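You operate a simulated robot arm through the tools that you are given. There is no shell and no other tool.

Carry out the task below with a simulated robot arm. There is one attempt and no reset: what you move stays moved.

TASK
Pack the three blue bundles, click once for each, and shut the case.
Fine: short flaps first.

The check looks at the end state, three seconds after you hand in, the way a careful person would. Anything else that was tipped, shoved, dropped, spilled or broken makes it a failure.

THE ROBOT
A 7-joint arm with a two-finger parallel gripper, fixed in place. Base frame: the origin is at the foot of the arm, x ahead of it, y to its left, z up. Readings come in mm, degrees, newtons and seconds.
Its first joint turns from -132.0 to 132.0 degrees. Payload 3.91 kg.
Tool frame: the origin (TCP) lies between the finger pads and is the grasp point; the fingertips stand 30 mm ahead of it; z points along the fingers, y is the line along which they close. The gripper opens to 110 mm. The fingers are 20 mm wide and 10 mm thick; the gripper's body (48 by 112 mm) begins 55 mm behind the TCP.
Orientation is that of the tool frame in the base frame, as a unit quaternion [w, x, y, z]. With the fingers straight down and closing along the base's y, the tool's x points along the base's -x, its y along +y and its z along -z.

THE INTERFACE
- The arm moves only by the tool move_arm. Its argument "steps" is a list of rows, each a list of 3 entries, a list of its own where there are three numbers: the shift along the base's x, y, z in m, then the turn, a rotation vector about the base's x, y, z in degrees, then the gripper command, from -1 (shut) to 1 (fully open), values between in proportion. In form: [[[tx, ty, tz], [rx, ry, rz], hand], ...]. A call has 1 to 20 rows; each row is the pose to reach, as a shift and turn from the pose commanded when the call began. Rows are played at 5 a second. More than 50 mm and 8.6 degrees between two rows, or a gripper value outside its range, and nothing of the call is played. A pose out of reach is approached as far as the arm can. The call stops where the force on the tool passes 40 N (or 10 N more than at its start, if that is more) or the arm is blocked; 0.2 s more then pass. The fingers move at their own pace (about 108 mm/s each) and stop on an object; they squeeze with about 44 N. The grip force told is the motor's: it shows also when the fingers shut on nothing. Time passes only in rows, and 0.2 s behind the last, so rows that repeat a pose let the fingers close. The reply holds the time, the measured pose of the TCP, the force on the tool along the base axes, the opening and the grip force, in the units named above and with some noise, with the torque about the TCP (base axes, N m) and any sound that the robot's microphone picked up.
- Cameras (640 x 400 px; columns grow to the right, rows downward): "scene" is fixed at [398.4, 498, 1529.7]; the picture's right is [0.93, 0.37, 0.00], its down [0.36, -0.91, -0.18] and it looks along [-0.07, 0.17, -0.98] (base axes); focal length 268 px, centre (320, 200). "wrist" rides on the gripper at [72, 17, -103] in the tool frame; the picture's right is [-0.23, 0.97, 0.00], its down [-0.76, -0.18, -0.62] and it looks along [-0.61, -0.14, 0.78] (tool axes); focal length 222 px, centre (320, 200). There is no depth. A picture from a camera that has moved, and an enlarged one, comes with that camera's place and axes in the base frame and with its lens.
- get_image(camera): a new picture of that camera. It takes no simulated time.
- close_up(camera, box): a new picture of the part [left, top, right, bottom] of that camera's present view, enlarged. It takes no simulated time.
- close_job(): hands the job in; it is judged then, once.

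Nothing tells you positions but the pictures and the camera data. Unless the task says otherwise, let go and move clear before handing in.

The tools are called after "Request:" as name(argument=value, ...) on one line, values as JSON. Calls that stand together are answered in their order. move_arm: Moves the arm, as the interface text tells. Its arguments: {"type":"object","properties":{"steps":{"type":"array"}},"required":["steps"]} The other tools are called the same way: get_image (camera) takes a picture; close_up (camera, box) takes an enlarged picture of a part of a camera's view; close_job () hands the job in.

At the start:

```text
clock: 0.0
tool_pos: [439.0, 418.7, 1165.3]
orientation: [0.0, 0.0, 1.0, 0.001]
force: [0.5, 0.6, 0.5]
wrist_torque: [0.0, -0.02, 0.0]
opening: 110.1
grip_force: 0.0
```

scene: 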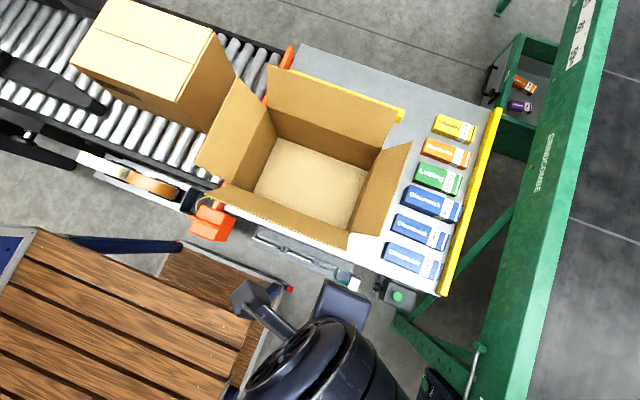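
wrist: 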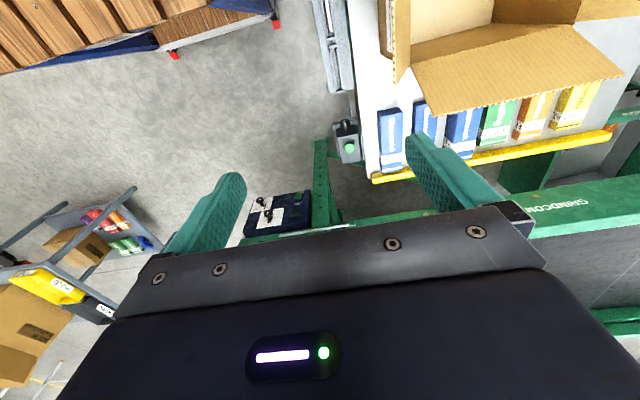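

I see an open carton on a table and a row of small packs on its right side: yellow, orange, green and three blue. There is also a green button on a small box at the table edge, which may be the "click". I'll look closer before moving.

Request:
close_up(camera="scene", box=[360, 90, 520, 190])

Request:
close_up(camera="scene", box=[360, 180, 520, 320])

Request:
close_up(camera="scene", box=[180, 50, 420, 200])

Request:
close_up(camera="scene", box=[180, 170, 420, 320])

Request:
close_up(camera="wrist", box=[310, 90, 470, 190])

Request:
close_up(camera="scene", box=[480, 20, 640, 180])

```text
4.00 times, centred on (440, 140) of scene
camera zoom: at [398.4, 498.0, 1529.7], right [0.93, 0.37, 0.0], down [0.36, -0.91, -0.18], along [-0.07, 0.17, -0.98], focal length 1074 px, centre (-160, 440)
```

zoom: 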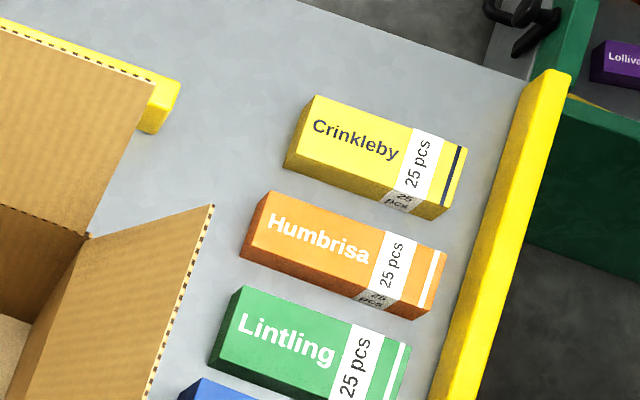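

```text
2.86 times, centred on (440, 250) of scene
camera zoom: at [398.4, 498.0, 1529.7], right [0.93, 0.37, 0.0], down [0.36, -0.91, -0.18], along [-0.07, 0.17, -0.98], focal length 767 px, centre (-23, 57)
```

zoom: 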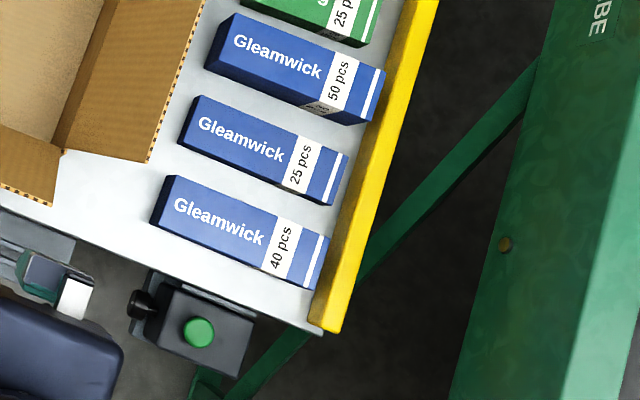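

```text
2.67 times, centred on (300, 125) of scene
camera zoom: at [398.4, 498.0, 1529.7], right [0.93, 0.37, 0.0], down [0.36, -0.91, -0.18], along [-0.07, 0.17, -0.98], focal length 716 px, centre (373, 400)
```

zoom: 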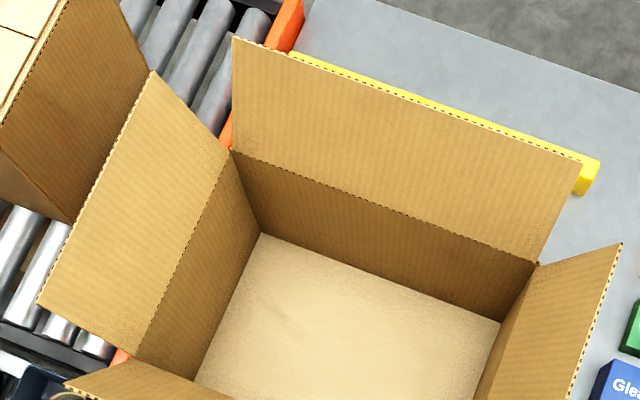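

```text
2.67 times, centred on (300, 245) of scene
camera zoom: at [398.4, 498.0, 1529.7], right [0.93, 0.37, 0.0], down [0.36, -0.91, -0.18], along [-0.07, 0.17, -0.98], focal length 716 px, centre (373, 80)
```

zoom: 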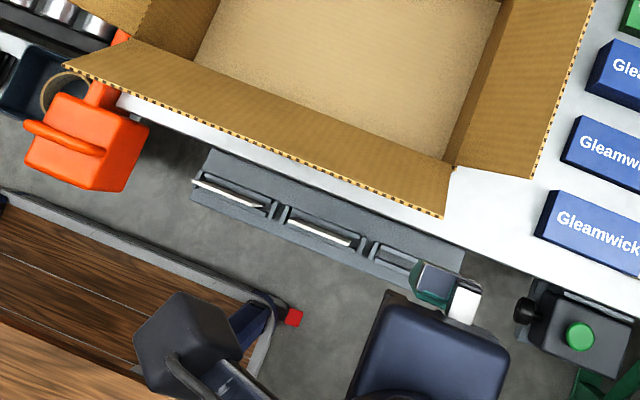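

```text
4.00 times, centred on (390, 140) of wrist
camera zoom: at [366.8, 435.2, 1269.1], right [0.23, 0.97, 0.0], down [0.76, -0.18, 0.62], along [0.61, -0.14, -0.78], focal length 888 px, centre (40, 440)
```

zoom: 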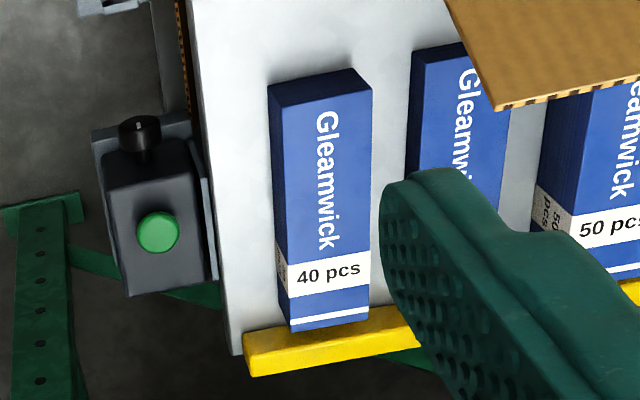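

```text
2.50 times, centred on (560, 100) of scene
camera zoom: at [398.4, 498.0, 1529.7], right [0.93, 0.37, 0.0], down [0.36, -0.91, -0.18], along [-0.07, 0.17, -0.98], focal length 671 px, centre (-280, 450)
```

zoom: 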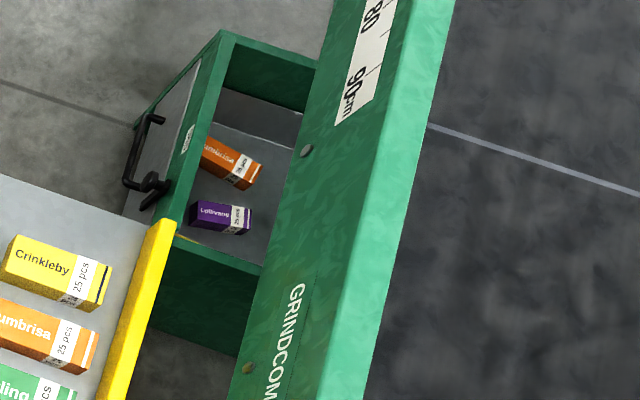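

The packs look to be on a table at about z 650 mm, and the carton is roughly x 110–450, y 570–810. I'll stay high and move the wrist camera to see both better.

Request:
move_arm(steps=[[[0, 0.04, 0], [0, 0, 0], 0.2], [[0, 0.08, 0], [0, 0, 0], 0.2], [[0, 0.12, -0.02], [0, 0, 0], 0.2], [[0, 0.16, -0.04], [0, 0, 0], 0.2], [[0, 0.2, -0.06], [0, 0, 0], 0.2], [[0, 0.2, -0.06], [0, 0, 0], 0.2]])

Request:
get_image(camera="wrist")

Request:
get_image(camera="scene")

```text
clock: 1.4
tool_pos: [439.9, 618.7, 1106.2]
orientation: [0.0, 0.0, 1.0, 0.0]
force: [-0.3, -0.3, -0.5]
wrist_torque: [-0.01, -0.02, 0.04]
opening: 66.1
grip_force: 0.1
```

```text
taken
camera wrist: at [366.5, 636.2, 1209.2], right [0.23, 0.97, 0.0], down [0.76, -0.18, 0.62], along [0.61, -0.14, -0.78], focal length 222 px, centre (320, 200)
```

wrist: 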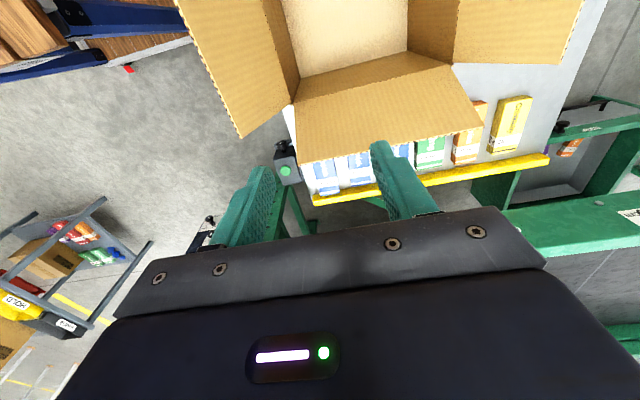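

```text
taken
```

scene: 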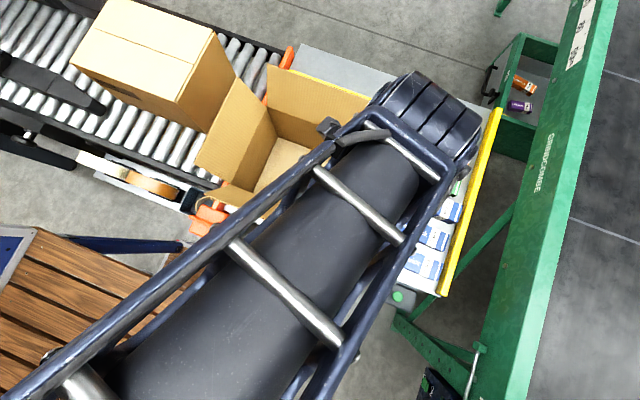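

The packs, the button and the near carton flaps are all in this wrist view. I'll enlarge parts of it to work out positions.

Request:
close_up(camera="wrist", box=[260, 120, 420, 220])

Request:
close_up(camera="wrist", box=[170, 0, 490, 200])

Request:
close_up(camera="wrist", box=[380, 60, 620, 210])

```text
4.00 times, centred on (340, 170) of wrist
camera zoom: at [366.5, 636.2, 1209.2], right [0.23, 0.97, 0.0], down [0.76, -0.18, 0.62], along [0.61, -0.14, -0.78], focal length 888 px, centre (240, 320)
```

zoom: 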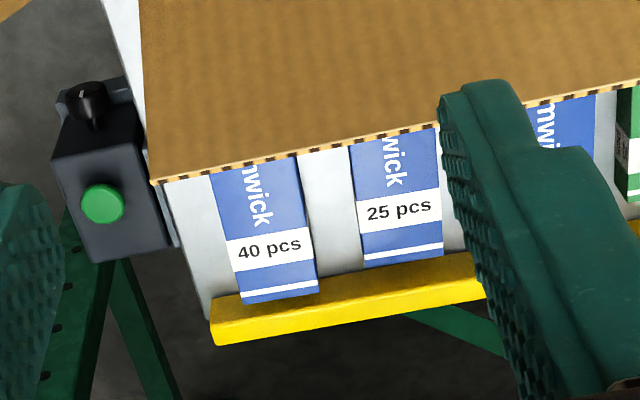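

```text
2.00 times, centred on (330, 100) of wrist
camera zoom: at [366.5, 636.2, 1209.2], right [0.23, 0.97, 0.0], down [0.76, -0.18, 0.62], along [0.61, -0.14, -0.78], focal length 444 px, centre (300, 400)
```

zoom: 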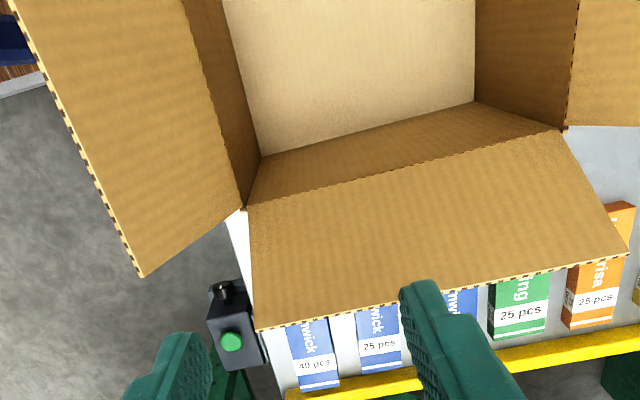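

```text
2.67 times, centred on (500, 135) of wrist
camera zoom: at [366.5, 636.2, 1209.2], right [0.23, 0.97, 0.0], down [0.76, -0.18, 0.62], along [0.61, -0.14, -0.78], focal length 592 px, centre (-160, 373)
```

zoom: 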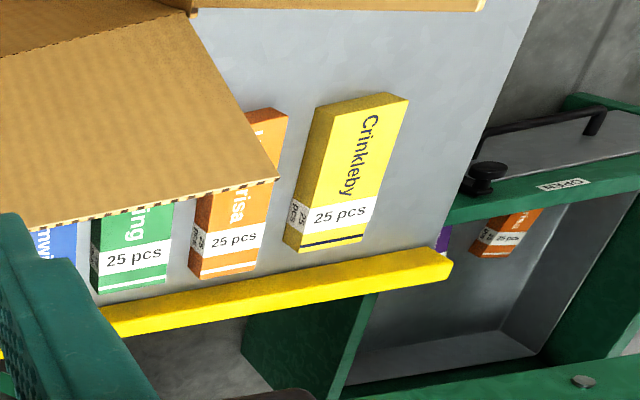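

The right-hand short flap leans out to about x 505, z 947. The packs are at x 585–770 with tops near z 675, centred near y 575, 670 and 767. I'll move past the flap for a closer look at them and the button.

Request:
move_arm(steps=[[[0.04, 0, 0], [0, 0, 0], 0.2], [[0.08, -0.02, 0], [0, 0, 0], 0.2], [[0.12, -0.02, -0.03], [0, 0, 0], 0.2], [[0.12, -0.02, -0.07], [0, 0, 0], 0.2], [[0.12, -0.02, -0.11], [0, 0, 0], 0.2], [[0.12, -0.02, -0.146], [0, 0, 0], 0.2], [[0.12, -0.02, -0.146], [0, 0, 0], 0.2]])

Request:
get_image(camera="wrist")

Request:
get_image(camera="scene")

Request:
close_up(camera="wrist", box=[220, 60, 460, 210])

```text
clock: 3.0
tool_pos: [559.1, 597.8, 960.6]
orientation: [0.0, 0.0, 1.0, 0.0]
force: [0.4, 0.0, -1.5]
wrist_torque: [0.01, -0.02, -0.04]
opening: 65.8
grip_force: 0.1
```

```text
taken
camera wrist: at [486.2, 614.9, 1063.3], right [0.23, 0.97, 0.0], down [0.76, -0.18, 0.62], along [0.61, -0.14, -0.78], focal length 222 px, centre (320, 200)
```

wrist: 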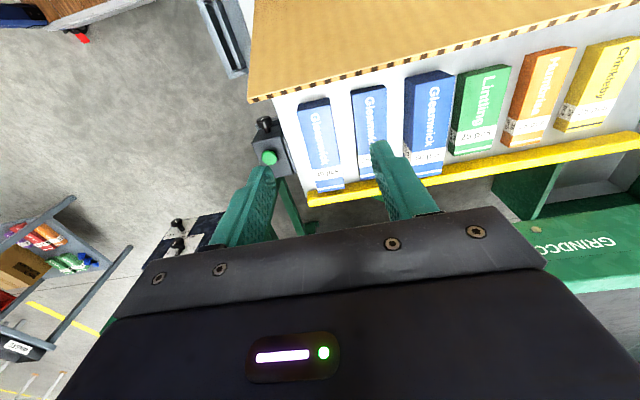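

```text
taken
```

scene: 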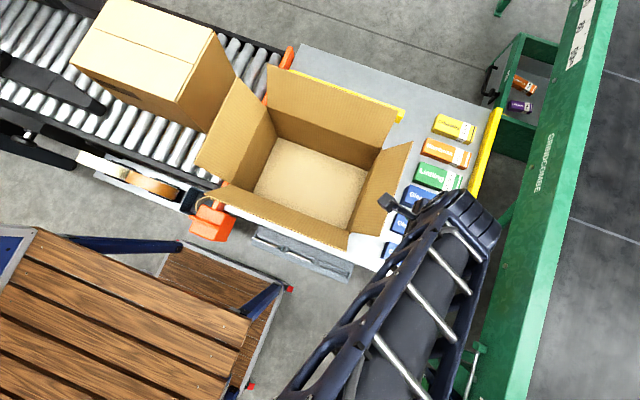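

```text
2.67 times, centred on (340, 135) of wrist
camera zoom: at [486.2, 614.9, 1063.3], right [0.23, 0.97, 0.0], down [0.76, -0.18, 0.62], along [0.61, -0.14, -0.78], focal length 592 px, centre (267, 373)
```

zoom: 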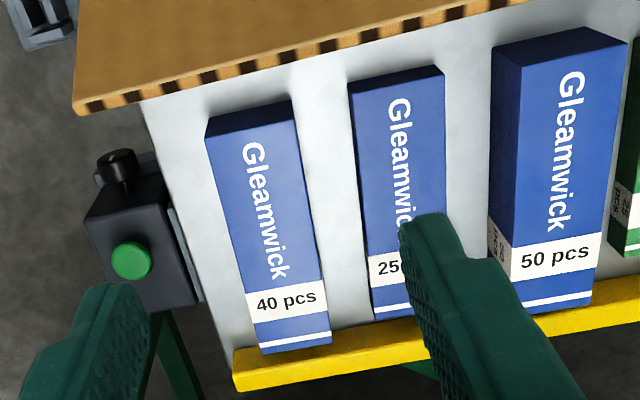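

Pack 40 is centred at about (681, 577) with its top at z 676. Pack 25 is at (680, 672) with top 663, and pack 50 is at (684, 772) with top 680. I'll start with pack 40, which is nearest, and descend around it in stages.

Request:
move_arm(steps=[[[0.04, -0.01, 0], [0, 0, 0], 0.45], [[0.08, -0.021, 0], [0, 0, 0], 0.45], [[0.113, -0.021, -0.02], [0, 0, 0], 0.45], [[0.113, -0.021, -0.06], [0, 0, 0], 0.45], [[0.113, -0.021, -0.1], [0, 0, 0], 0.45], [[0.113, -0.021, -0.14], [0, 0, 0], 0.45], [[0.113, -0.021, -0.18], [0, 0, 0], 0.45], [[0.113, -0.021, -0.21], [0, 0, 0], 0.45], [[0.113, -0.021, -0.23], [0, 0, 0], 0.45], [[0.113, -0.021, -0.23], [0, 0, 0], 0.45]])

Request:
get_image(camera="wrist")

Request:
get_image(camera="scene")

```text
clock: 5.2
tool_pos: [672.6, 577.3, 729.8]
orientation: [0.001, 0.001, 1.0, -0.001]
force: [0.7, -0.6, 0.7]
wrist_torque: [0.01, 0.01, -0.01]
opening: 79.9
grip_force: 0.0
```

```text
taken
camera wrist: at [599.8, 594.0, 833.0], right [0.23, 0.97, 0.0], down [0.76, -0.18, 0.62], along [0.61, -0.14, -0.78], focal length 222 px, centre (320, 200)
```

wrist: 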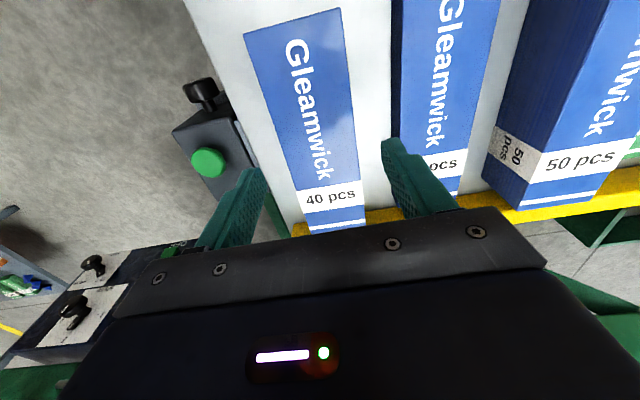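

```text
taken
```

scene: 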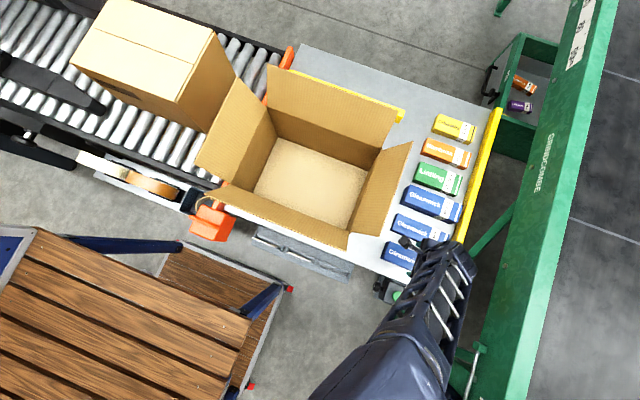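

The fingers straddle pack 40, still just above its top. I'll lower to grasp height and close.

Request:
move_arm(steps=[[[0, 0, -0.02], [0, 0, 0], 0.45], [[0, 0, -0.04], [0, 0, 0], 0.45], [[0, 0, -0.06], [0, 0, 0], 0.45], [[0, 0, -0.066], [0, 0, 0], 0.45], [[0, 0, -0.066], [0, 0, 0], 0.45]])

Request:
get_image(camera="wrist")

Request:
close_up(camera="scene", box=[360, 180, 520, 320])

```text
clock: 6.4
tool_pos: [672.8, 576.6, 662.6]
orientation: [0.0, 0.0, 1.0, 0.0]
force: [-0.1, 0.5, -0.3]
wrist_torque: [-0.01, 0.0, -0.01]
opening: 80.0
grip_force: 0.0
```

```text
taken
camera wrist: at [599.5, 594.3, 766.8], right [0.23, 0.97, 0.0], down [0.76, -0.18, 0.62], along [0.61, -0.14, -0.78], focal length 222 px, centre (320, 200)
```

wrist: 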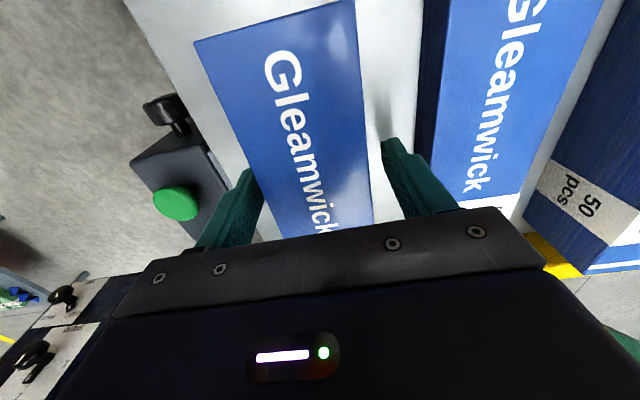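

```text
2.86 times, centred on (440, 250) of scene
camera zoom: at [398.4, 498.0, 1529.7], right [0.93, 0.37, 0.0], down [0.36, -0.91, -0.18], along [-0.07, 0.17, -0.98], focal length 767 px, centre (-23, 57)
```

zoom: 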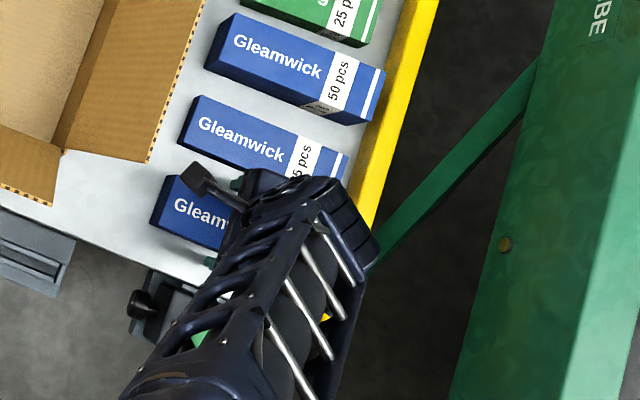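

Request:
move_arm(steps=[[[0, 0, 0], [0, 0, 0], 0.0], [[0, 0, 0], [0, 0, 0], -0.4], [[0, 0, 0], [0, 0, 0], -0.4], [[0, 0, 0], [0, 0, 0], -0.4]])

```text
clock: 7.4
tool_pos: [671.5, 576.7, 663.5]
orientation: [0.0, 0.001, 1.0, 0.0]
force: [0.5, -0.1, 0.1]
wrist_torque: [-0.04, -0.07, -0.06]
opening: 59.8
grip_force: 43.9
```

Pack 40 is gripped and measures 60 mm wide. I'll do a small test lift to check its weight.

Request:
move_arm(steps=[[[0, 0, 0.01], [0, 0, 0], -0.4], [[0, 0, 0.025], [0, 0, 0], -0.4], [[0, 0, 0.05], [0, 0, 0], -0.4], [[0, 0, 0.05], [0, 0, 0], -0.4]])

Request:
get_image(camera="wrist")

```text
clock: 8.4
tool_pos: [671.4, 576.8, 712.9]
orientation: [0.001, 0.0, 1.0, 0.0]
force: [0.3, 0.4, 0.0]
wrist_torque: [-0.02, -0.02, -0.01]
opening: 32.9
grip_force: 0.0
```

```text
taken
camera wrist: at [599.5, 594.2, 817.3], right [0.23, 0.97, 0.0], down [0.76, -0.18, 0.62], along [0.61, -0.14, -0.78], focal length 222 px, centre (320, 200)
```

wrist: 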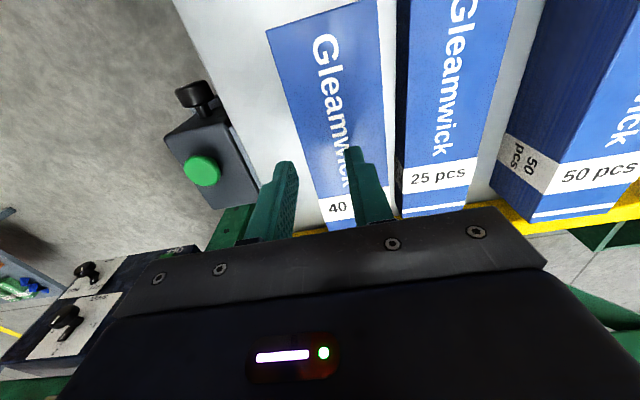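

The pack slipped out during the lift and stayed on the table. I'll check how it sits before trying again.

Request:
close_up(camera="wrist", box=[220, 0, 540, 240])

Request:
close_up(camera="scene", box=[360, 180, 480, 280])

```text
1.67 times, centred on (380, 120) of wrist
camera zoom: at [599.5, 594.2, 817.3], right [0.23, 0.97, 0.0], down [0.76, -0.18, 0.62], along [0.61, -0.14, -0.78], focal length 370 px, centre (220, 333)
```

zoom: 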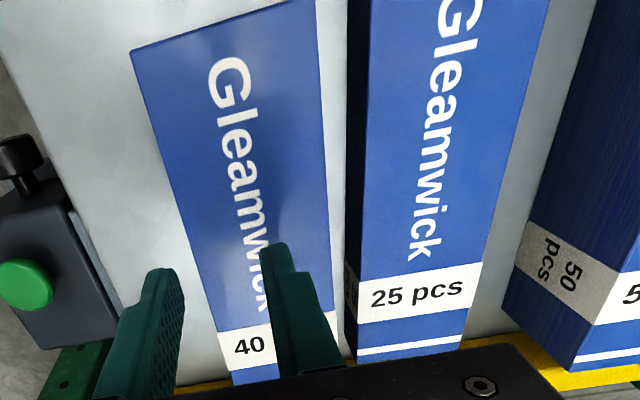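

```text
4.00 times, centred on (420, 230) of scene
camera zoom: at [398.4, 498.0, 1529.7], right [0.93, 0.37, 0.0], down [0.36, -0.91, -0.18], along [-0.07, 0.17, -0.98], focal length 1074 px, centre (-80, 80)
```

zoom: 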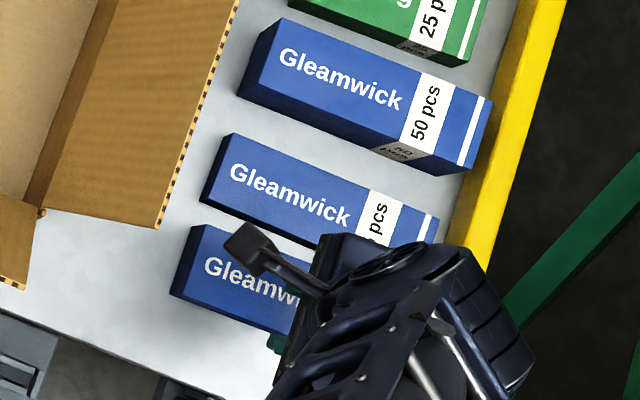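

Pack 40 slid about 17 mm toward its neighbour and is now centred near y 594, leaving a gap of about 18 mm. I'll open, shift so the finger fits that gap, and check before regrasping.

Request:
move_arm(steps=[[[0, 0, 0.01], [0, 0, 0], 0.0], [[0, 0.006, 0.015], [0, 0, 0], 0.45], [[0.008, 0.011, 0.015], [0, 0, 0], 0.45], [[0.008, 0.011, 0.0], [0, 0, 0], 0.45], [[0.008, 0.011, 0.0], [0, 0, 0], 0.45]])

Request:
close_up(camera="wrist", box=[180, 0, 500, 240])

```text
clock: 9.6
tool_pos: [680.8, 588.1, 713.9]
orientation: [0.0, 0.0, 1.0, 0.0]
force: [0.1, -1.0, -0.3]
wrist_torque: [0.02, -0.01, 0.01]
opening: 79.8
grip_force: 0.0
```

```text
1.67 times, centred on (340, 120) of wrist
camera zoom: at [607.6, 605.0, 817.1], right [0.23, 0.97, 0.0], down [0.76, -0.18, 0.62], along [0.61, -0.14, -0.78], focal length 370 px, centre (287, 333)
```

zoom: 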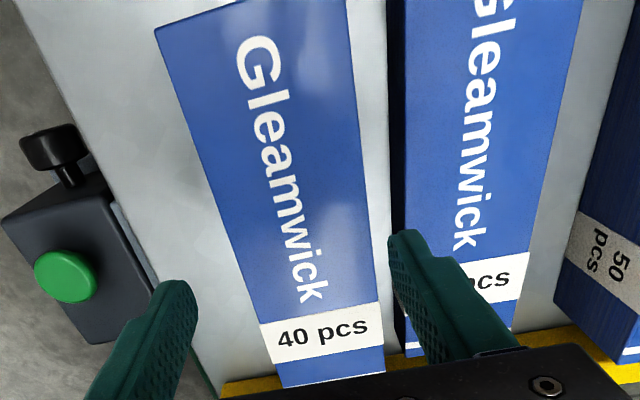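

The gap runs from y 624 to 642, and the finger sits at about 628–638, so it fits. I'll descend slowly, a bit deeper than before.

Request:
move_arm(steps=[[[0, 0, -0.015], [0, 0, 0], 0.45], [[0, 0, -0.03], [0, 0, 0], 0.45], [[0, 0, -0.04], [0, 0, 0], 0.45], [[0, 0, -0.05], [0, 0, 0], 0.45], [[0, 0, -0.054], [0, 0, 0], 0.45], [[0, 0, -0.054], [0, 0, 0], 0.45]])

Request:
get_image(camera="wrist")

```text
clock: 11.0
tool_pos: [679.9, 588.0, 659.8]
orientation: [0.0, -0.001, 1.0, 0.0]
force: [-0.4, 0.1, 1.0]
wrist_torque: [0.0, 0.01, 0.01]
opening: 79.7
grip_force: 0.0
```

```text
taken
camera wrist: at [607.5, 605.2, 763.0], right [0.23, 0.97, 0.0], down [0.76, -0.18, 0.62], along [0.61, -0.14, -0.78], focal length 222 px, centre (320, 200)
```

wrist: 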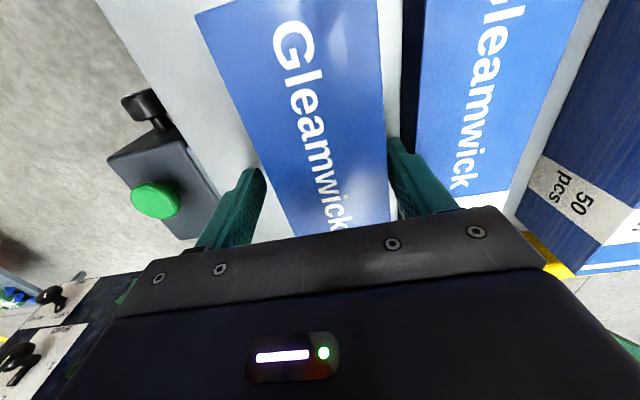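

Request:
move_arm(steps=[[[0, 0, 0], [0, 0, 0], 0.2], [[0, 0, 0], [0, 0, 0], 0.0], [[0, 0, 0], [0, 0, 0], -1], [[0, 0, 0], [0, 0, 0], -1], [[0, 0, 0], [0, 0, 0], -1], [[0, 0, 0.002], [0, 0, 0], -1], [[0, 0, 0.004], [0, 0, 0], -1]])

Request:
get_image(camera="wrist")

```text
clock: 12.6
tool_pos: [680.8, 588.1, 663.6]
orientation: [0.0, 0.0, 1.0, 0.0]
force: [0.7, -0.3, -2.4]
wrist_torque: [-0.02, 0.03, 0.02]
opening: 59.6
grip_force: 44.1
```

```text
taken
camera wrist: at [607.5, 605.3, 766.9], right [0.23, 0.97, 0.0], down [0.76, -0.18, 0.62], along [0.61, -0.14, -0.78], focal length 222 px, centre (320, 200)
```

wrist: 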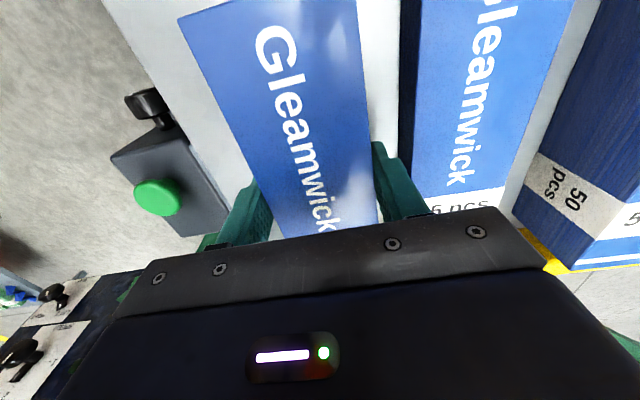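

Request:
move_arm(steps=[[[0, 0, 0.003], [0, 0, 0], -1], [[0, 0, 0.006], [0, 0, 0], -1], [[0, 0, 0.009], [0, 0, 0], -1], [[0, 0, 0.012], [0, 0, 0], -1]])

Request:
get_image(camera="wrist")

```text
clock: 13.6
tool_pos: [680.3, 587.6, 675.7]
orientation: [0.0, 0.0, 1.0, -0.001]
force: [-0.4, 0.3, -1.6]
wrist_torque: [-0.02, 0.04, 0.03]
opening: 59.7
grip_force: 44.0
```

```text
taken
camera wrist: at [608.0, 605.1, 779.1], right [0.23, 0.97, 0.0], down [0.76, -0.18, 0.62], along [0.61, -0.14, -0.78], focal length 222 px, centre (320, 200)
```

wrist: 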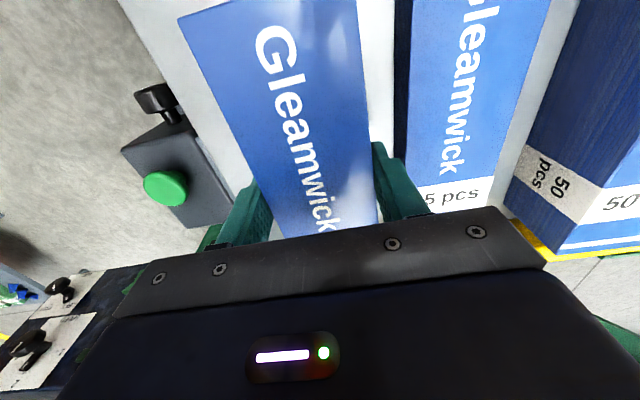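

The pack is light (about 2 N) and is rising with the gripper now. I'll keep lifting gently.

Request:
move_arm(steps=[[[0, 0, 0.005], [0, 0, 0], -1], [[0, 0, 0.012], [0, 0, 0], -1], [[0, 0, 0.02], [0, 0, 0], -1], [[0, 0, 0.028], [0, 0, 0], -1], [[0, 0, 0.036], [0, 0, 0], -1], [[0, 0, 0.044], [0, 0, 0], -1]])

Request:
get_image(camera="wrist")

```text
clock: 15.0
tool_pos: [680.7, 587.2, 719.8]
orientation: [0.0, 0.0, 1.0, 0.0]
force: [0.1, 0.0, -3.0]
wrist_torque: [-0.01, 0.02, 0.03]
opening: 59.6
grip_force: 43.9
```

```text
taken
camera wrist: at [608.1, 605.0, 823.0], right [0.23, 0.97, 0.0], down [0.76, -0.18, 0.62], along [0.61, -0.14, -0.78], focal length 222 px, centre (320, 200)
```

wrist: 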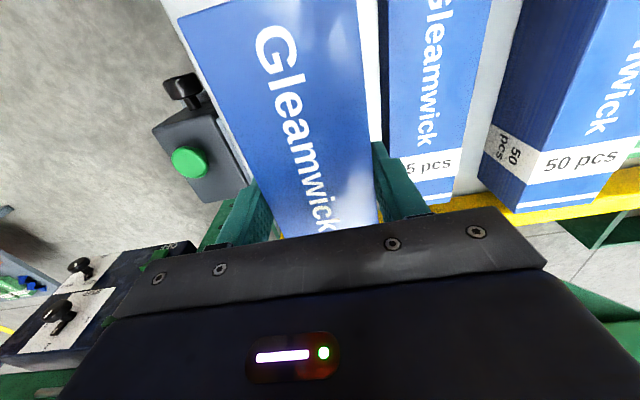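

Grip is steady, so I'll lift to above flap height.

Request:
move_arm(steps=[[[0, 0, 0.01], [0, 0, 0], -1], [[0, 0, 0.025], [0, 0, 0], -1], [[0, 0, 0.045], [0, 0, 0], -1], [[0, 0, 0.065], [0, 0, 0], -1], [[0, 0, 0.085], [0, 0, 0], -1], [[0, 0, 0.105], [0, 0, 0], -1], [[0, 0, 0.125], [0, 0, 0], -1], [[0, 0, 0.145], [0, 0, 0], -1], [[0, 0, 0.165], [0, 0, 0], -1], [[0, 0, 0.185], [0, 0, 0], -1], [[0, 0, 0.205], [0, 0, 0], -1], [[0, 0, 0.225], [0, 0, 0], -1], [[0, 0, 0.245], [0, 0, 0], -1], [[0, 0, 0.265], [0, 0, 0], -1], [[0, 0, 0.285], [0, 0, 0], -1], [[0, 0, 0.3], [0, 0, 0], -1], [[0, 0, 0.31], [0, 0, 0], -1], [[0, 0, 0.31], [0, 0, 0], -1]])

Request:
get_image(camera="wrist")

Request:
get_image(camera="scene")

```text
clock: 18.8
tool_pos: [681.4, 587.8, 1030.4]
orientation: [0.0, 0.001, 1.0, -0.001]
force: [-0.1, -0.7, -2.2]
wrist_torque: [0.0, 0.0, 0.01]
opening: 59.9
grip_force: 44.5
```

```text
taken
camera wrist: at [608.3, 605.1, 1133.0], right [0.23, 0.97, 0.0], down [0.76, -0.18, 0.62], along [0.61, -0.14, -0.78], focal length 222 px, centre (320, 200)
```

wrist: 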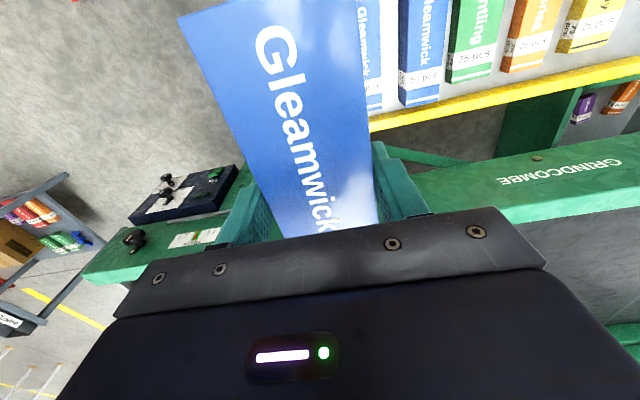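

```text
taken
```

scene: 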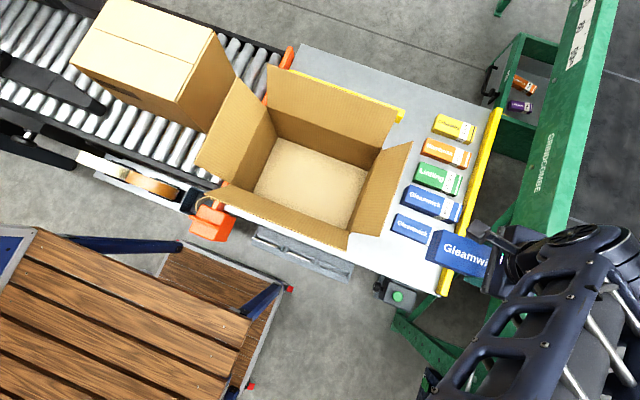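

Request:
move_arm(steps=[[[-0.015, 0.003, 0.005], [0, 0, 0], -1], [[-0.04, 0.008, 0.01], [0, 0, 0], -1], [[-0.07, 0.013, 0.01], [0, 0, 0], -1], [[-0.1, 0.018, 0.01], [0, 0, 0], -1], [[-0.13, 0.023, 0.01], [0, 0, 0], -1], [[-0.16, 0.028, 0.01], [0, 0, 0], -1], [[-0.19, 0.033, 0.01], [0, 0, 0], -1], [[-0.22, 0.038, 0.01], [0, 0, 0], -1], [[-0.25, 0.043, 0.01], [0, 0, 0], -1], [[-0.28, 0.048, 0.01], [0, 0, 0], -1], [[-0.31, 0.052, 0.01], [0, 0, 0], -1], [[-0.34, 0.052, 0.01], [0, 0, 0], -1], [[-0.37, 0.052, 0.01], [0, 0, 0], -1], [[-0.39, 0.052, 0.01], [0, 0, 0], -1], [[-0.396, 0.052, 0.01], [0, 0, 0], -1], [[-0.396, 0.052, 0.01], [0, 0, 0], -1]])

Request:
get_image(camera="wrist")

Request:
get_image(camera="scene")

```text
clock: 22.2
tool_pos: [284.7, 640.1, 1041.1]
orientation: [0.0, 0.001, 1.0, 0.0]
force: [1.2, 0.0, -2.4]
wrist_torque: [-0.04, 0.02, 0.02]
opening: 59.8
grip_force: 44.0
```

```text
taken
camera wrist: at [211.9, 657.3, 1143.6], right [0.23, 0.97, 0.0], down [0.76, -0.18, 0.62], along [0.61, -0.14, -0.78], focal length 222 px, centre (320, 200)
```

wrist: 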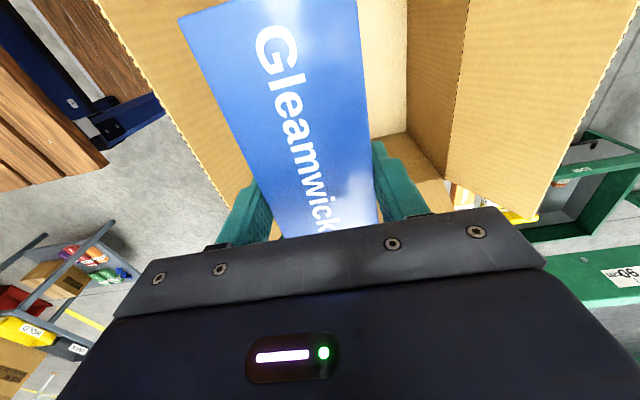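

```text
taken
```

scene: 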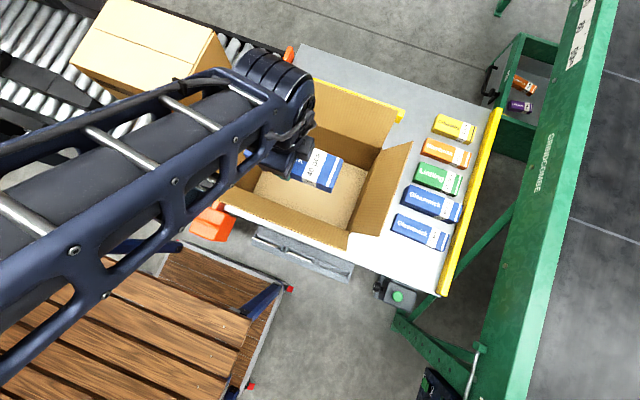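

I'm above the carton at (285, 640) with the pack held. I'll descend in stages and check that the forearm clears the left flap.

Request:
move_arm(steps=[[[0, 0, -0.02], [0, 0, 0], -1], [[0, 0, -0.045], [0, 0, 0], -1], [[0, 0, -0.07], [0, 0, 0], -1], [[0, 0, -0.095], [0, 0, 0], -1], [[0, 0, -0.12], [0, 0, 0], -1], [[0, 0, -0.145], [0, 0, 0], -1], [[0, 0, -0.16], [0, 0, 0], -1], [[0, 0, -0.16], [0, 0, 0], -1]])

Request:
get_image(camera="wrist")

Request:
get_image(camera="scene")

```text
clock: 24.0
tool_pos: [285.3, 640.0, 879.8]
orientation: [0.0, 0.0, 1.0, 0.0]
force: [-0.3, 0.1, -1.9]
wrist_torque: [-0.02, 0.0, -0.04]
opening: 59.6
grip_force: 44.1
```

```text
taken
camera wrist: at [212.1, 657.3, 983.1], right [0.23, 0.97, 0.0], down [0.76, -0.18, 0.62], along [0.61, -0.14, -0.78], focal length 222 px, centre (320, 200)
```

wrist: 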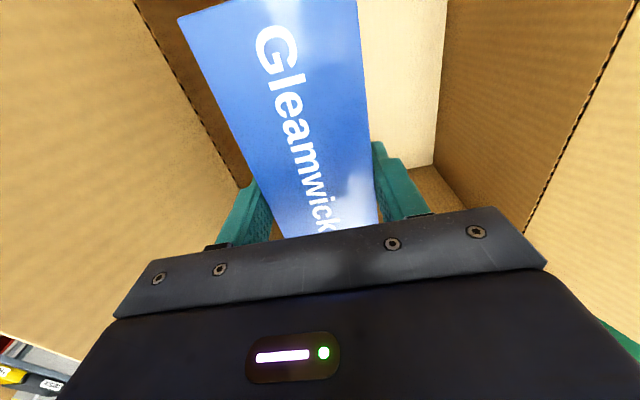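

```text
taken
```

scene: 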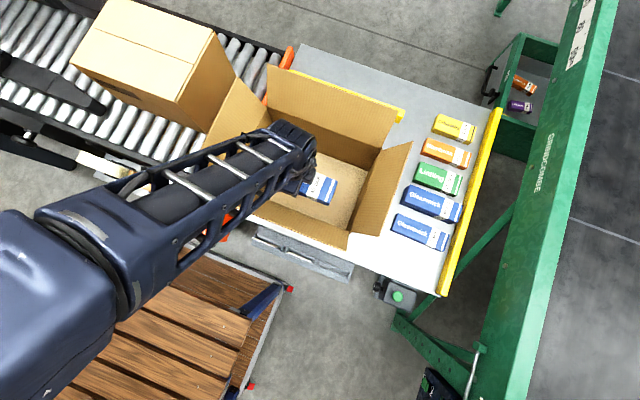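

Request:
move_arm(steps=[[[0, 0, -0.02], [0, 0, 0], -1], [[0, 0, -0.04], [0, 0, 0], -1], [[0, 0, -0.06], [0, 0, 0], -1], [[0, 0, -0.08], [0, 0, 0], -1], [[0, 0, -0.1], [0, 0, 0], -1], [[0, 0, -0.12], [0, 0, 0], -1], [[0, 0, -0.14], [0, 0, 0], -1], [[0, 0, -0.16], [0, 0, 0], -1], [[0, 0, -0.18], [0, 0, 0], -1], [[0, 0, -0.18], [0, 0, 0], -1]])

Request:
get_image(camera="wrist")

Request:
get_image(camera="scene")

```text
clock: 26.2
tool_pos: [283.9, 640.1, 699.9]
orientation: [-0.001, 0.0, 1.0, 0.0]
force: [0.6, -0.1, -3.0]
wrist_torque: [-0.01, 0.01, -0.01]
opening: 59.6
grip_force: 44.4
```

```text
taken
camera wrist: at [211.6, 657.4, 802.7], right [0.23, 0.97, 0.0], down [0.76, -0.18, 0.62], along [0.61, -0.14, -0.78], focal length 222 px, centre (320, 200)
```

wrist: 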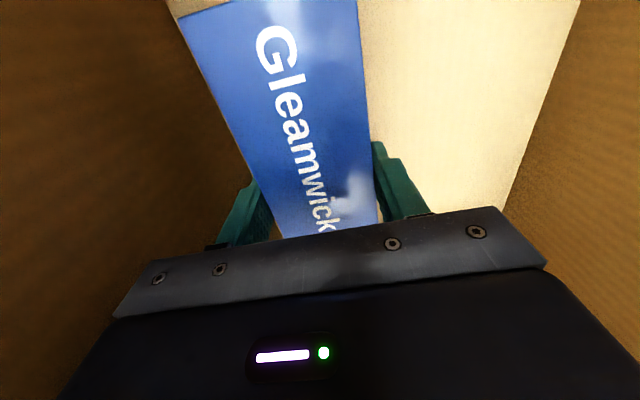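

```text
taken
```

scene: 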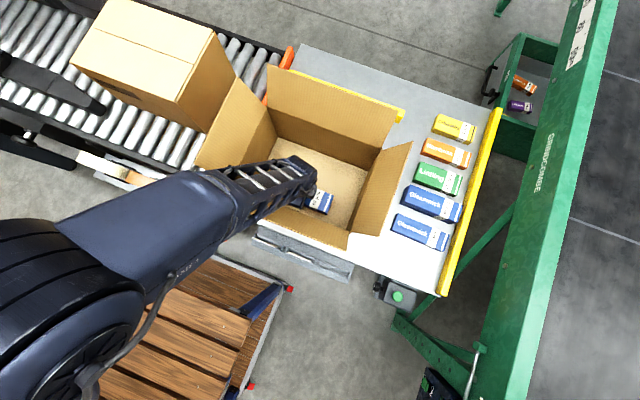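

Request:
move_arm(steps=[[[0, 0, -0.008], [0, 0, 0], -1], [[0, 0, -0.016], [0, 0, 0], -1], [[0, 0, -0.023], [0, 0, 0], -1], [[0, 0, -0.028], [0, 0, 0], -1], [[0, 0, -0.031], [0, 0, 0], -1]])

```text
clock: 27.4
tool_pos: [284.4, 640.4, 670.1]
orientation: [0.0, 0.0, 1.0, 0.0]
force: [-0.2, 0.4, -1.7]
wrist_torque: [0.03, 0.01, 0.0]
opening: 59.9
grip_force: 44.2
```

Request:
move_arm(steps=[[[0, 0, -0.002], [0, 0, 0], -1], [[0, 0, -0.004], [0, 0, 0], -1]])

Request:
move_arm(steps=[[[0, 0, -0.002], [0, 0, 0], -1]])

```text
clock: 28.0
tool_pos: [285.5, 639.7, 665.7]
orientation: [0.0, 0.0, 1.0, 0.0]
force: [0.2, -3.1, 5.7]
wrist_torque: [-0.16, 0.11, 0.06]
opening: 59.7
grip_force: 43.9
```

```text
clock: 28.4
tool_pos: [285.4, 639.3, 666.1]
orientation: [0.0, 0.001, 1.0, 0.001]
force: [0.6, -12.8, 38.4]
wrist_torque: [-0.74, 0.35, 0.05]
opening: 59.7
grip_force: 43.5
```

The pack has touched the carton floor at about TCP z 666. I'll ease off the pressure, open gently and rise.

Request:
move_arm(steps=[[[0, 0, 0.002], [0, 0, 0], -1], [[0, 0, 0.002], [0, 0, 0], 0.1], [[0, 0, 0.002], [0, 0, 0], 0.3], [[0, 0, 0.002], [0, 0, 0], 0.45], [[0, 0, 0.002], [0, 0, 0], 0.45], [[0, 0, 0.012], [0, 0, 0], 0.45], [[0, 0, 0.032], [0, 0, 0], 0.45], [[0, 0, 0.052], [0, 0, 0], 0.45], [[0, 0, 0.072], [0, 0, 0], 0.45]])

Request:
get_image(camera="wrist")

```text
clock: 30.4
tool_pos: [284.9, 638.5, 734.6]
orientation: [0.0, 0.001, 1.0, -0.001]
force: [0.0, 0.3, -0.6]
wrist_torque: [-0.01, 0.0, -0.03]
opening: 79.9
grip_force: 0.1
```

```text
taken
camera wrist: at [211.7, 657.3, 838.0], right [0.23, 0.97, 0.0], down [0.76, -0.18, 0.62], along [0.61, -0.14, -0.78], focal length 222 px, centre (320, 200)
```

wrist: 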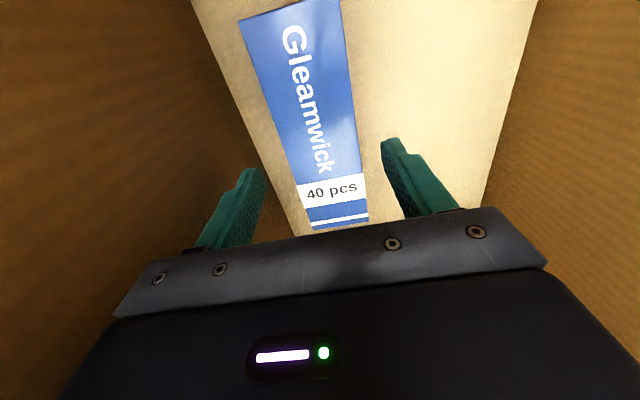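

Pack 40 is down in the carton. Next I'll close the fingers, drop in beside it and slide it toward the near wall to make room.

Request:
move_arm(steps=[[[0, 0.02, 0.01], [0, 0, 0], 0.0], [[0, 0.045, 0.01], [0, 0, 0], -1], [[0, 0.07, 0.01], [0, 0, 0], -1], [[0, 0.07, -0.01], [0, 0, 0], -1], [[0, 0.07, -0.03], [0, 0, 0], -1], [[0, 0.07, -0.05], [0, 0, 0], -1], [[0, 0.07, -0.063], [0, 0, 0], -1], [[0, 0.06, -0.063], [0, 0, 0], -1], [[0, 0.05, -0.063], [0, 0, 0], -1], [[0, 0.04, -0.063], [0, 0, 0], -1], [[0, 0.03, -0.063], [0, 0, 0], -1], [[0, 0.025, -0.063], [0, 0, 0], -1]])

Request:
get_image(camera="wrist")

```text
clock: 33.0
tool_pos: [284.8, 664.5, 673.2]
orientation: [0.0, -0.001, 1.0, 0.001]
force: [1.3, 1.6, -0.4]
wrist_torque: [-0.03, 0.02, -0.04]
opening: 0.1
grip_force: 37.7
```

```text
taken
camera wrist: at [212.1, 681.9, 775.4], right [0.23, 0.97, 0.0], down [0.76, -0.18, 0.62], along [0.61, -0.14, -0.78], focal length 222 px, centre (320, 200)
```

wrist: 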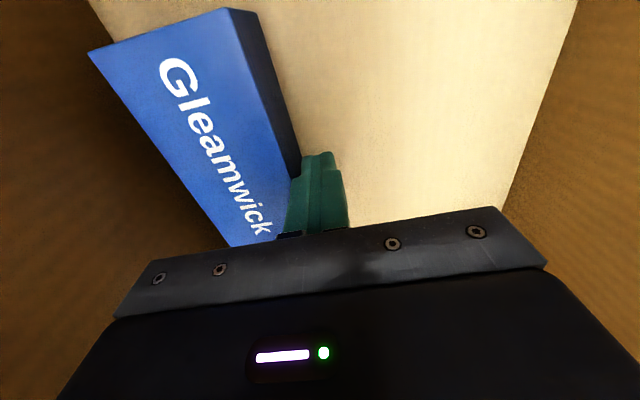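

Request:
move_arm(steps=[[[0, -0.006, 0], [0, 0, 0], -1], [[0, -0.012, 0], [0, 0, 0], -1], [[0, -0.018, 0], [0, 0, 0], -1], [[0, -0.021, 0], [0, 0, 0], -1]])

Request:
get_image(camera="wrist")

```text
clock: 34.0
tool_pos: [283.9, 643.1, 671.0]
orientation: [0.0, 0.0, 1.0, 0.0]
force: [-0.2, 0.3, -0.3]
wrist_torque: [-0.03, 0.02, 0.02]
opening: 0.0
grip_force: 37.5
```

```text
taken
camera wrist: at [211.9, 661.2, 774.8], right [0.23, 0.97, 0.0], down [0.76, -0.18, 0.62], along [0.61, -0.14, -0.78], focal length 222 px, centre (320, 200)
```

wrist: 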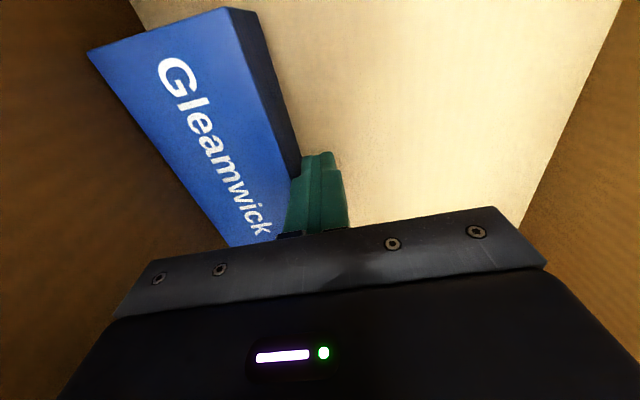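

Pack 40 is now at about y 573–633. I'll back out, go up, and head to the green button for its click.

Request:
move_arm(steps=[[[0, 0.012, 0.005], [0, 0, 0], -1], [[0, 0.02, 0.04], [0, 0, 0], -1], [[0, 0.02, 0.08], [0, 0, 0], -1], [[0, 0.02, 0.12], [0, 0, 0], -1], [[0, 0.02, 0.16], [0, 0, 0], -1], [[0, 0.02, 0.2], [0, 0, 0], -1], [[0, 0.02, 0.24], [0, 0, 0], -1], [[0, 0.02, 0.28], [0, 0, 0], -1], [[0, 0.02, 0.32], [0, 0, 0], -1], [[0, 0.02, 0.36], [0, 0, 0], -1], [[0.04, 0.0, 0.37], [0, 0, 0], -1], [[0.08, -0.02, 0.37], [0, 0, 0], -1], [[0.12, -0.04, 0.37], [0, 0, 0], -1], [[0.16, -0.06, 0.37], [0, 0, 0], -1], [[0.2, -0.08, 0.37], [0, 0, 0], -1], [[0.24, -0.1, 0.37], [0, 0, 0], -1], [[0.28, -0.12, 0.37], [0, 0, 0], -1], [[0.31, -0.15, 0.36], [0, 0, 0], -1], [[0.34, -0.18, 0.33], [0, 0, 0], -1], [[0.345, -0.19, 0.32], [0, 0, 0], -1]])

Request:
get_image(camera="wrist")

Request:
get_image(camera="scene")

Request:
close_up(camera="wrist", box=[220, 60, 380, 220])

```text
refused: row 19 steps farther than a row can; nothing moved
```

```text
taken
camera wrist: at [211.9, 661.2, 774.8], right [0.23, 0.97, 0.0], down [0.76, -0.18, 0.62], along [0.61, -0.14, -0.78], focal length 222 px, centre (320, 200)
```

wrist: 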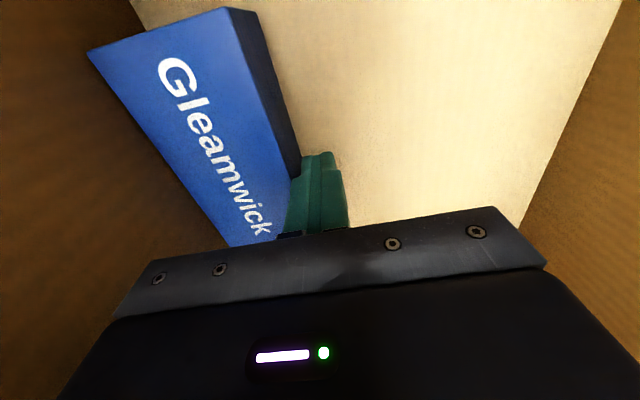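

```text
taken
```

scene: 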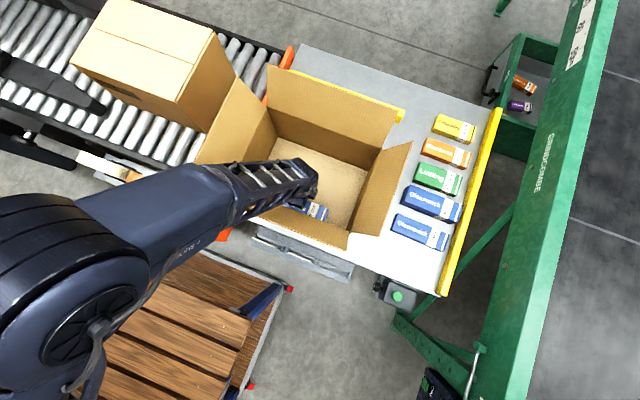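

```text
2.50 times, centred on (300, 140) of wrist
camera zoom: at [211.9, 661.2, 774.8], right [0.23, 0.97, 0.0], down [0.76, -0.18, 0.62], along [0.61, -0.14, -0.78], focal length 555 px, centre (370, 350)
```

zoom: 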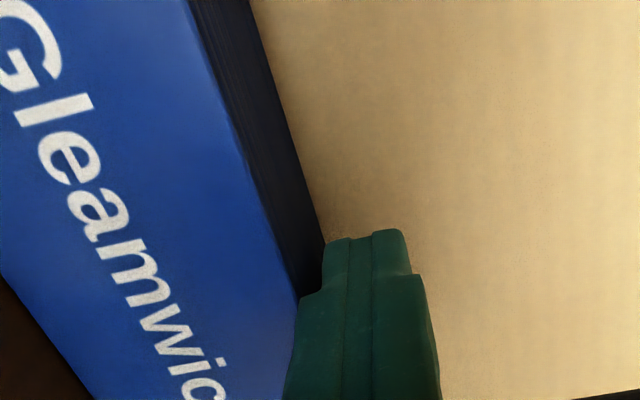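

The call was refused because one row stepped too far, and nothing moved. I'll redo it with smaller steps.

Request:
move_arm(steps=[[[0, 0.012, 0.005], [0, 0, 0], -1], [[0, 0.02, 0.04], [0, 0, 0], -1], [[0, 0.02, 0.08], [0, 0, 0], -1], [[0, 0.02, 0.12], [0, 0, 0], -1], [[0, 0.02, 0.16], [0, 0, 0], -1], [[0, 0.02, 0.2], [0, 0, 0], -1], [[0, 0.02, 0.24], [0, 0, 0], -1], [[0, 0.02, 0.28], [0, 0, 0], -1], [[0, 0.02, 0.32], [0, 0, 0], -1], [[0, 0.02, 0.36], [0, 0, 0], -1], [[0.04, 0.0, 0.37], [0, 0, 0], -1], [[0.08, -0.02, 0.37], [0, 0, 0], -1], [[0.12, -0.04, 0.37], [0, 0, 0], -1], [[0.16, -0.06, 0.37], [0, 0, 0], -1], [[0.2, -0.08, 0.37], [0, 0, 0], -1], [[0.24, -0.1, 0.37], [0, 0, 0], -1], [[0.28, -0.12, 0.37], [0, 0, 0], -1], [[0.31, -0.15, 0.365], [0, 0, 0], -1], [[0.33, -0.18, 0.35], [0, 0, 0], -1], [[0.34, -0.19, 0.33], [0, 0, 0], -1]])

Request:
get_image(camera="wrist")

Request:
get_image(camera="scene")

Request:
close_up(camera="wrist", box=[220, 60, 380, 220])

```text
clock: 38.2
tool_pos: [624.6, 453.1, 1002.0]
orientation: [0.0, 0.0, 1.0, 0.0]
force: [0.2, -0.6, -0.1]
wrist_torque: [-0.03, 0.0, 0.0]
opening: 0.1
grip_force: 38.1
```

```text
taken
camera wrist: at [551.6, 470.9, 1104.6], right [0.23, 0.97, 0.0], down [0.76, -0.18, 0.62], along [0.61, -0.14, -0.78], focal length 222 px, centre (320, 200)
```

wrist: 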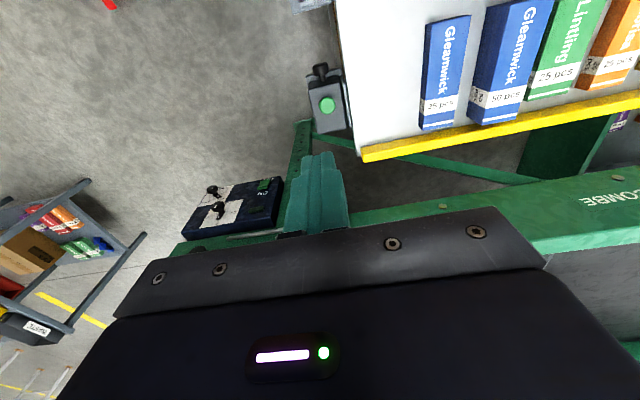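

```text
taken
```

scene: 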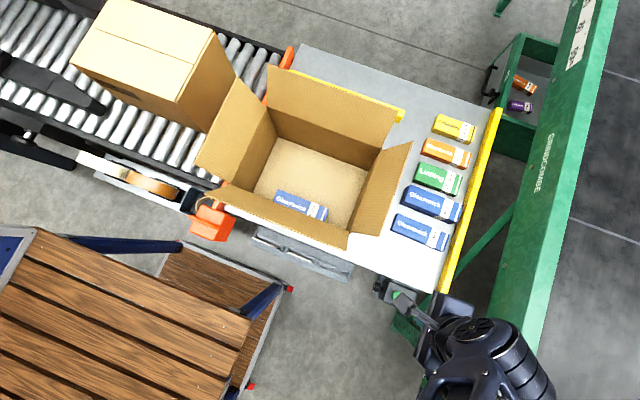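

```text
2.50 times, centred on (300, 140) of wrist
camera zoom: at [551.6, 470.9, 1104.6], right [0.23, 0.97, 0.0], down [0.76, -0.18, 0.62], along [0.61, -0.14, -0.78], focal length 555 px, centre (370, 350)
```

zoom: 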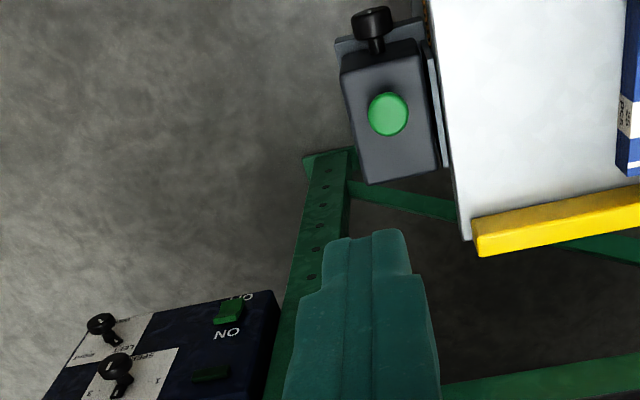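

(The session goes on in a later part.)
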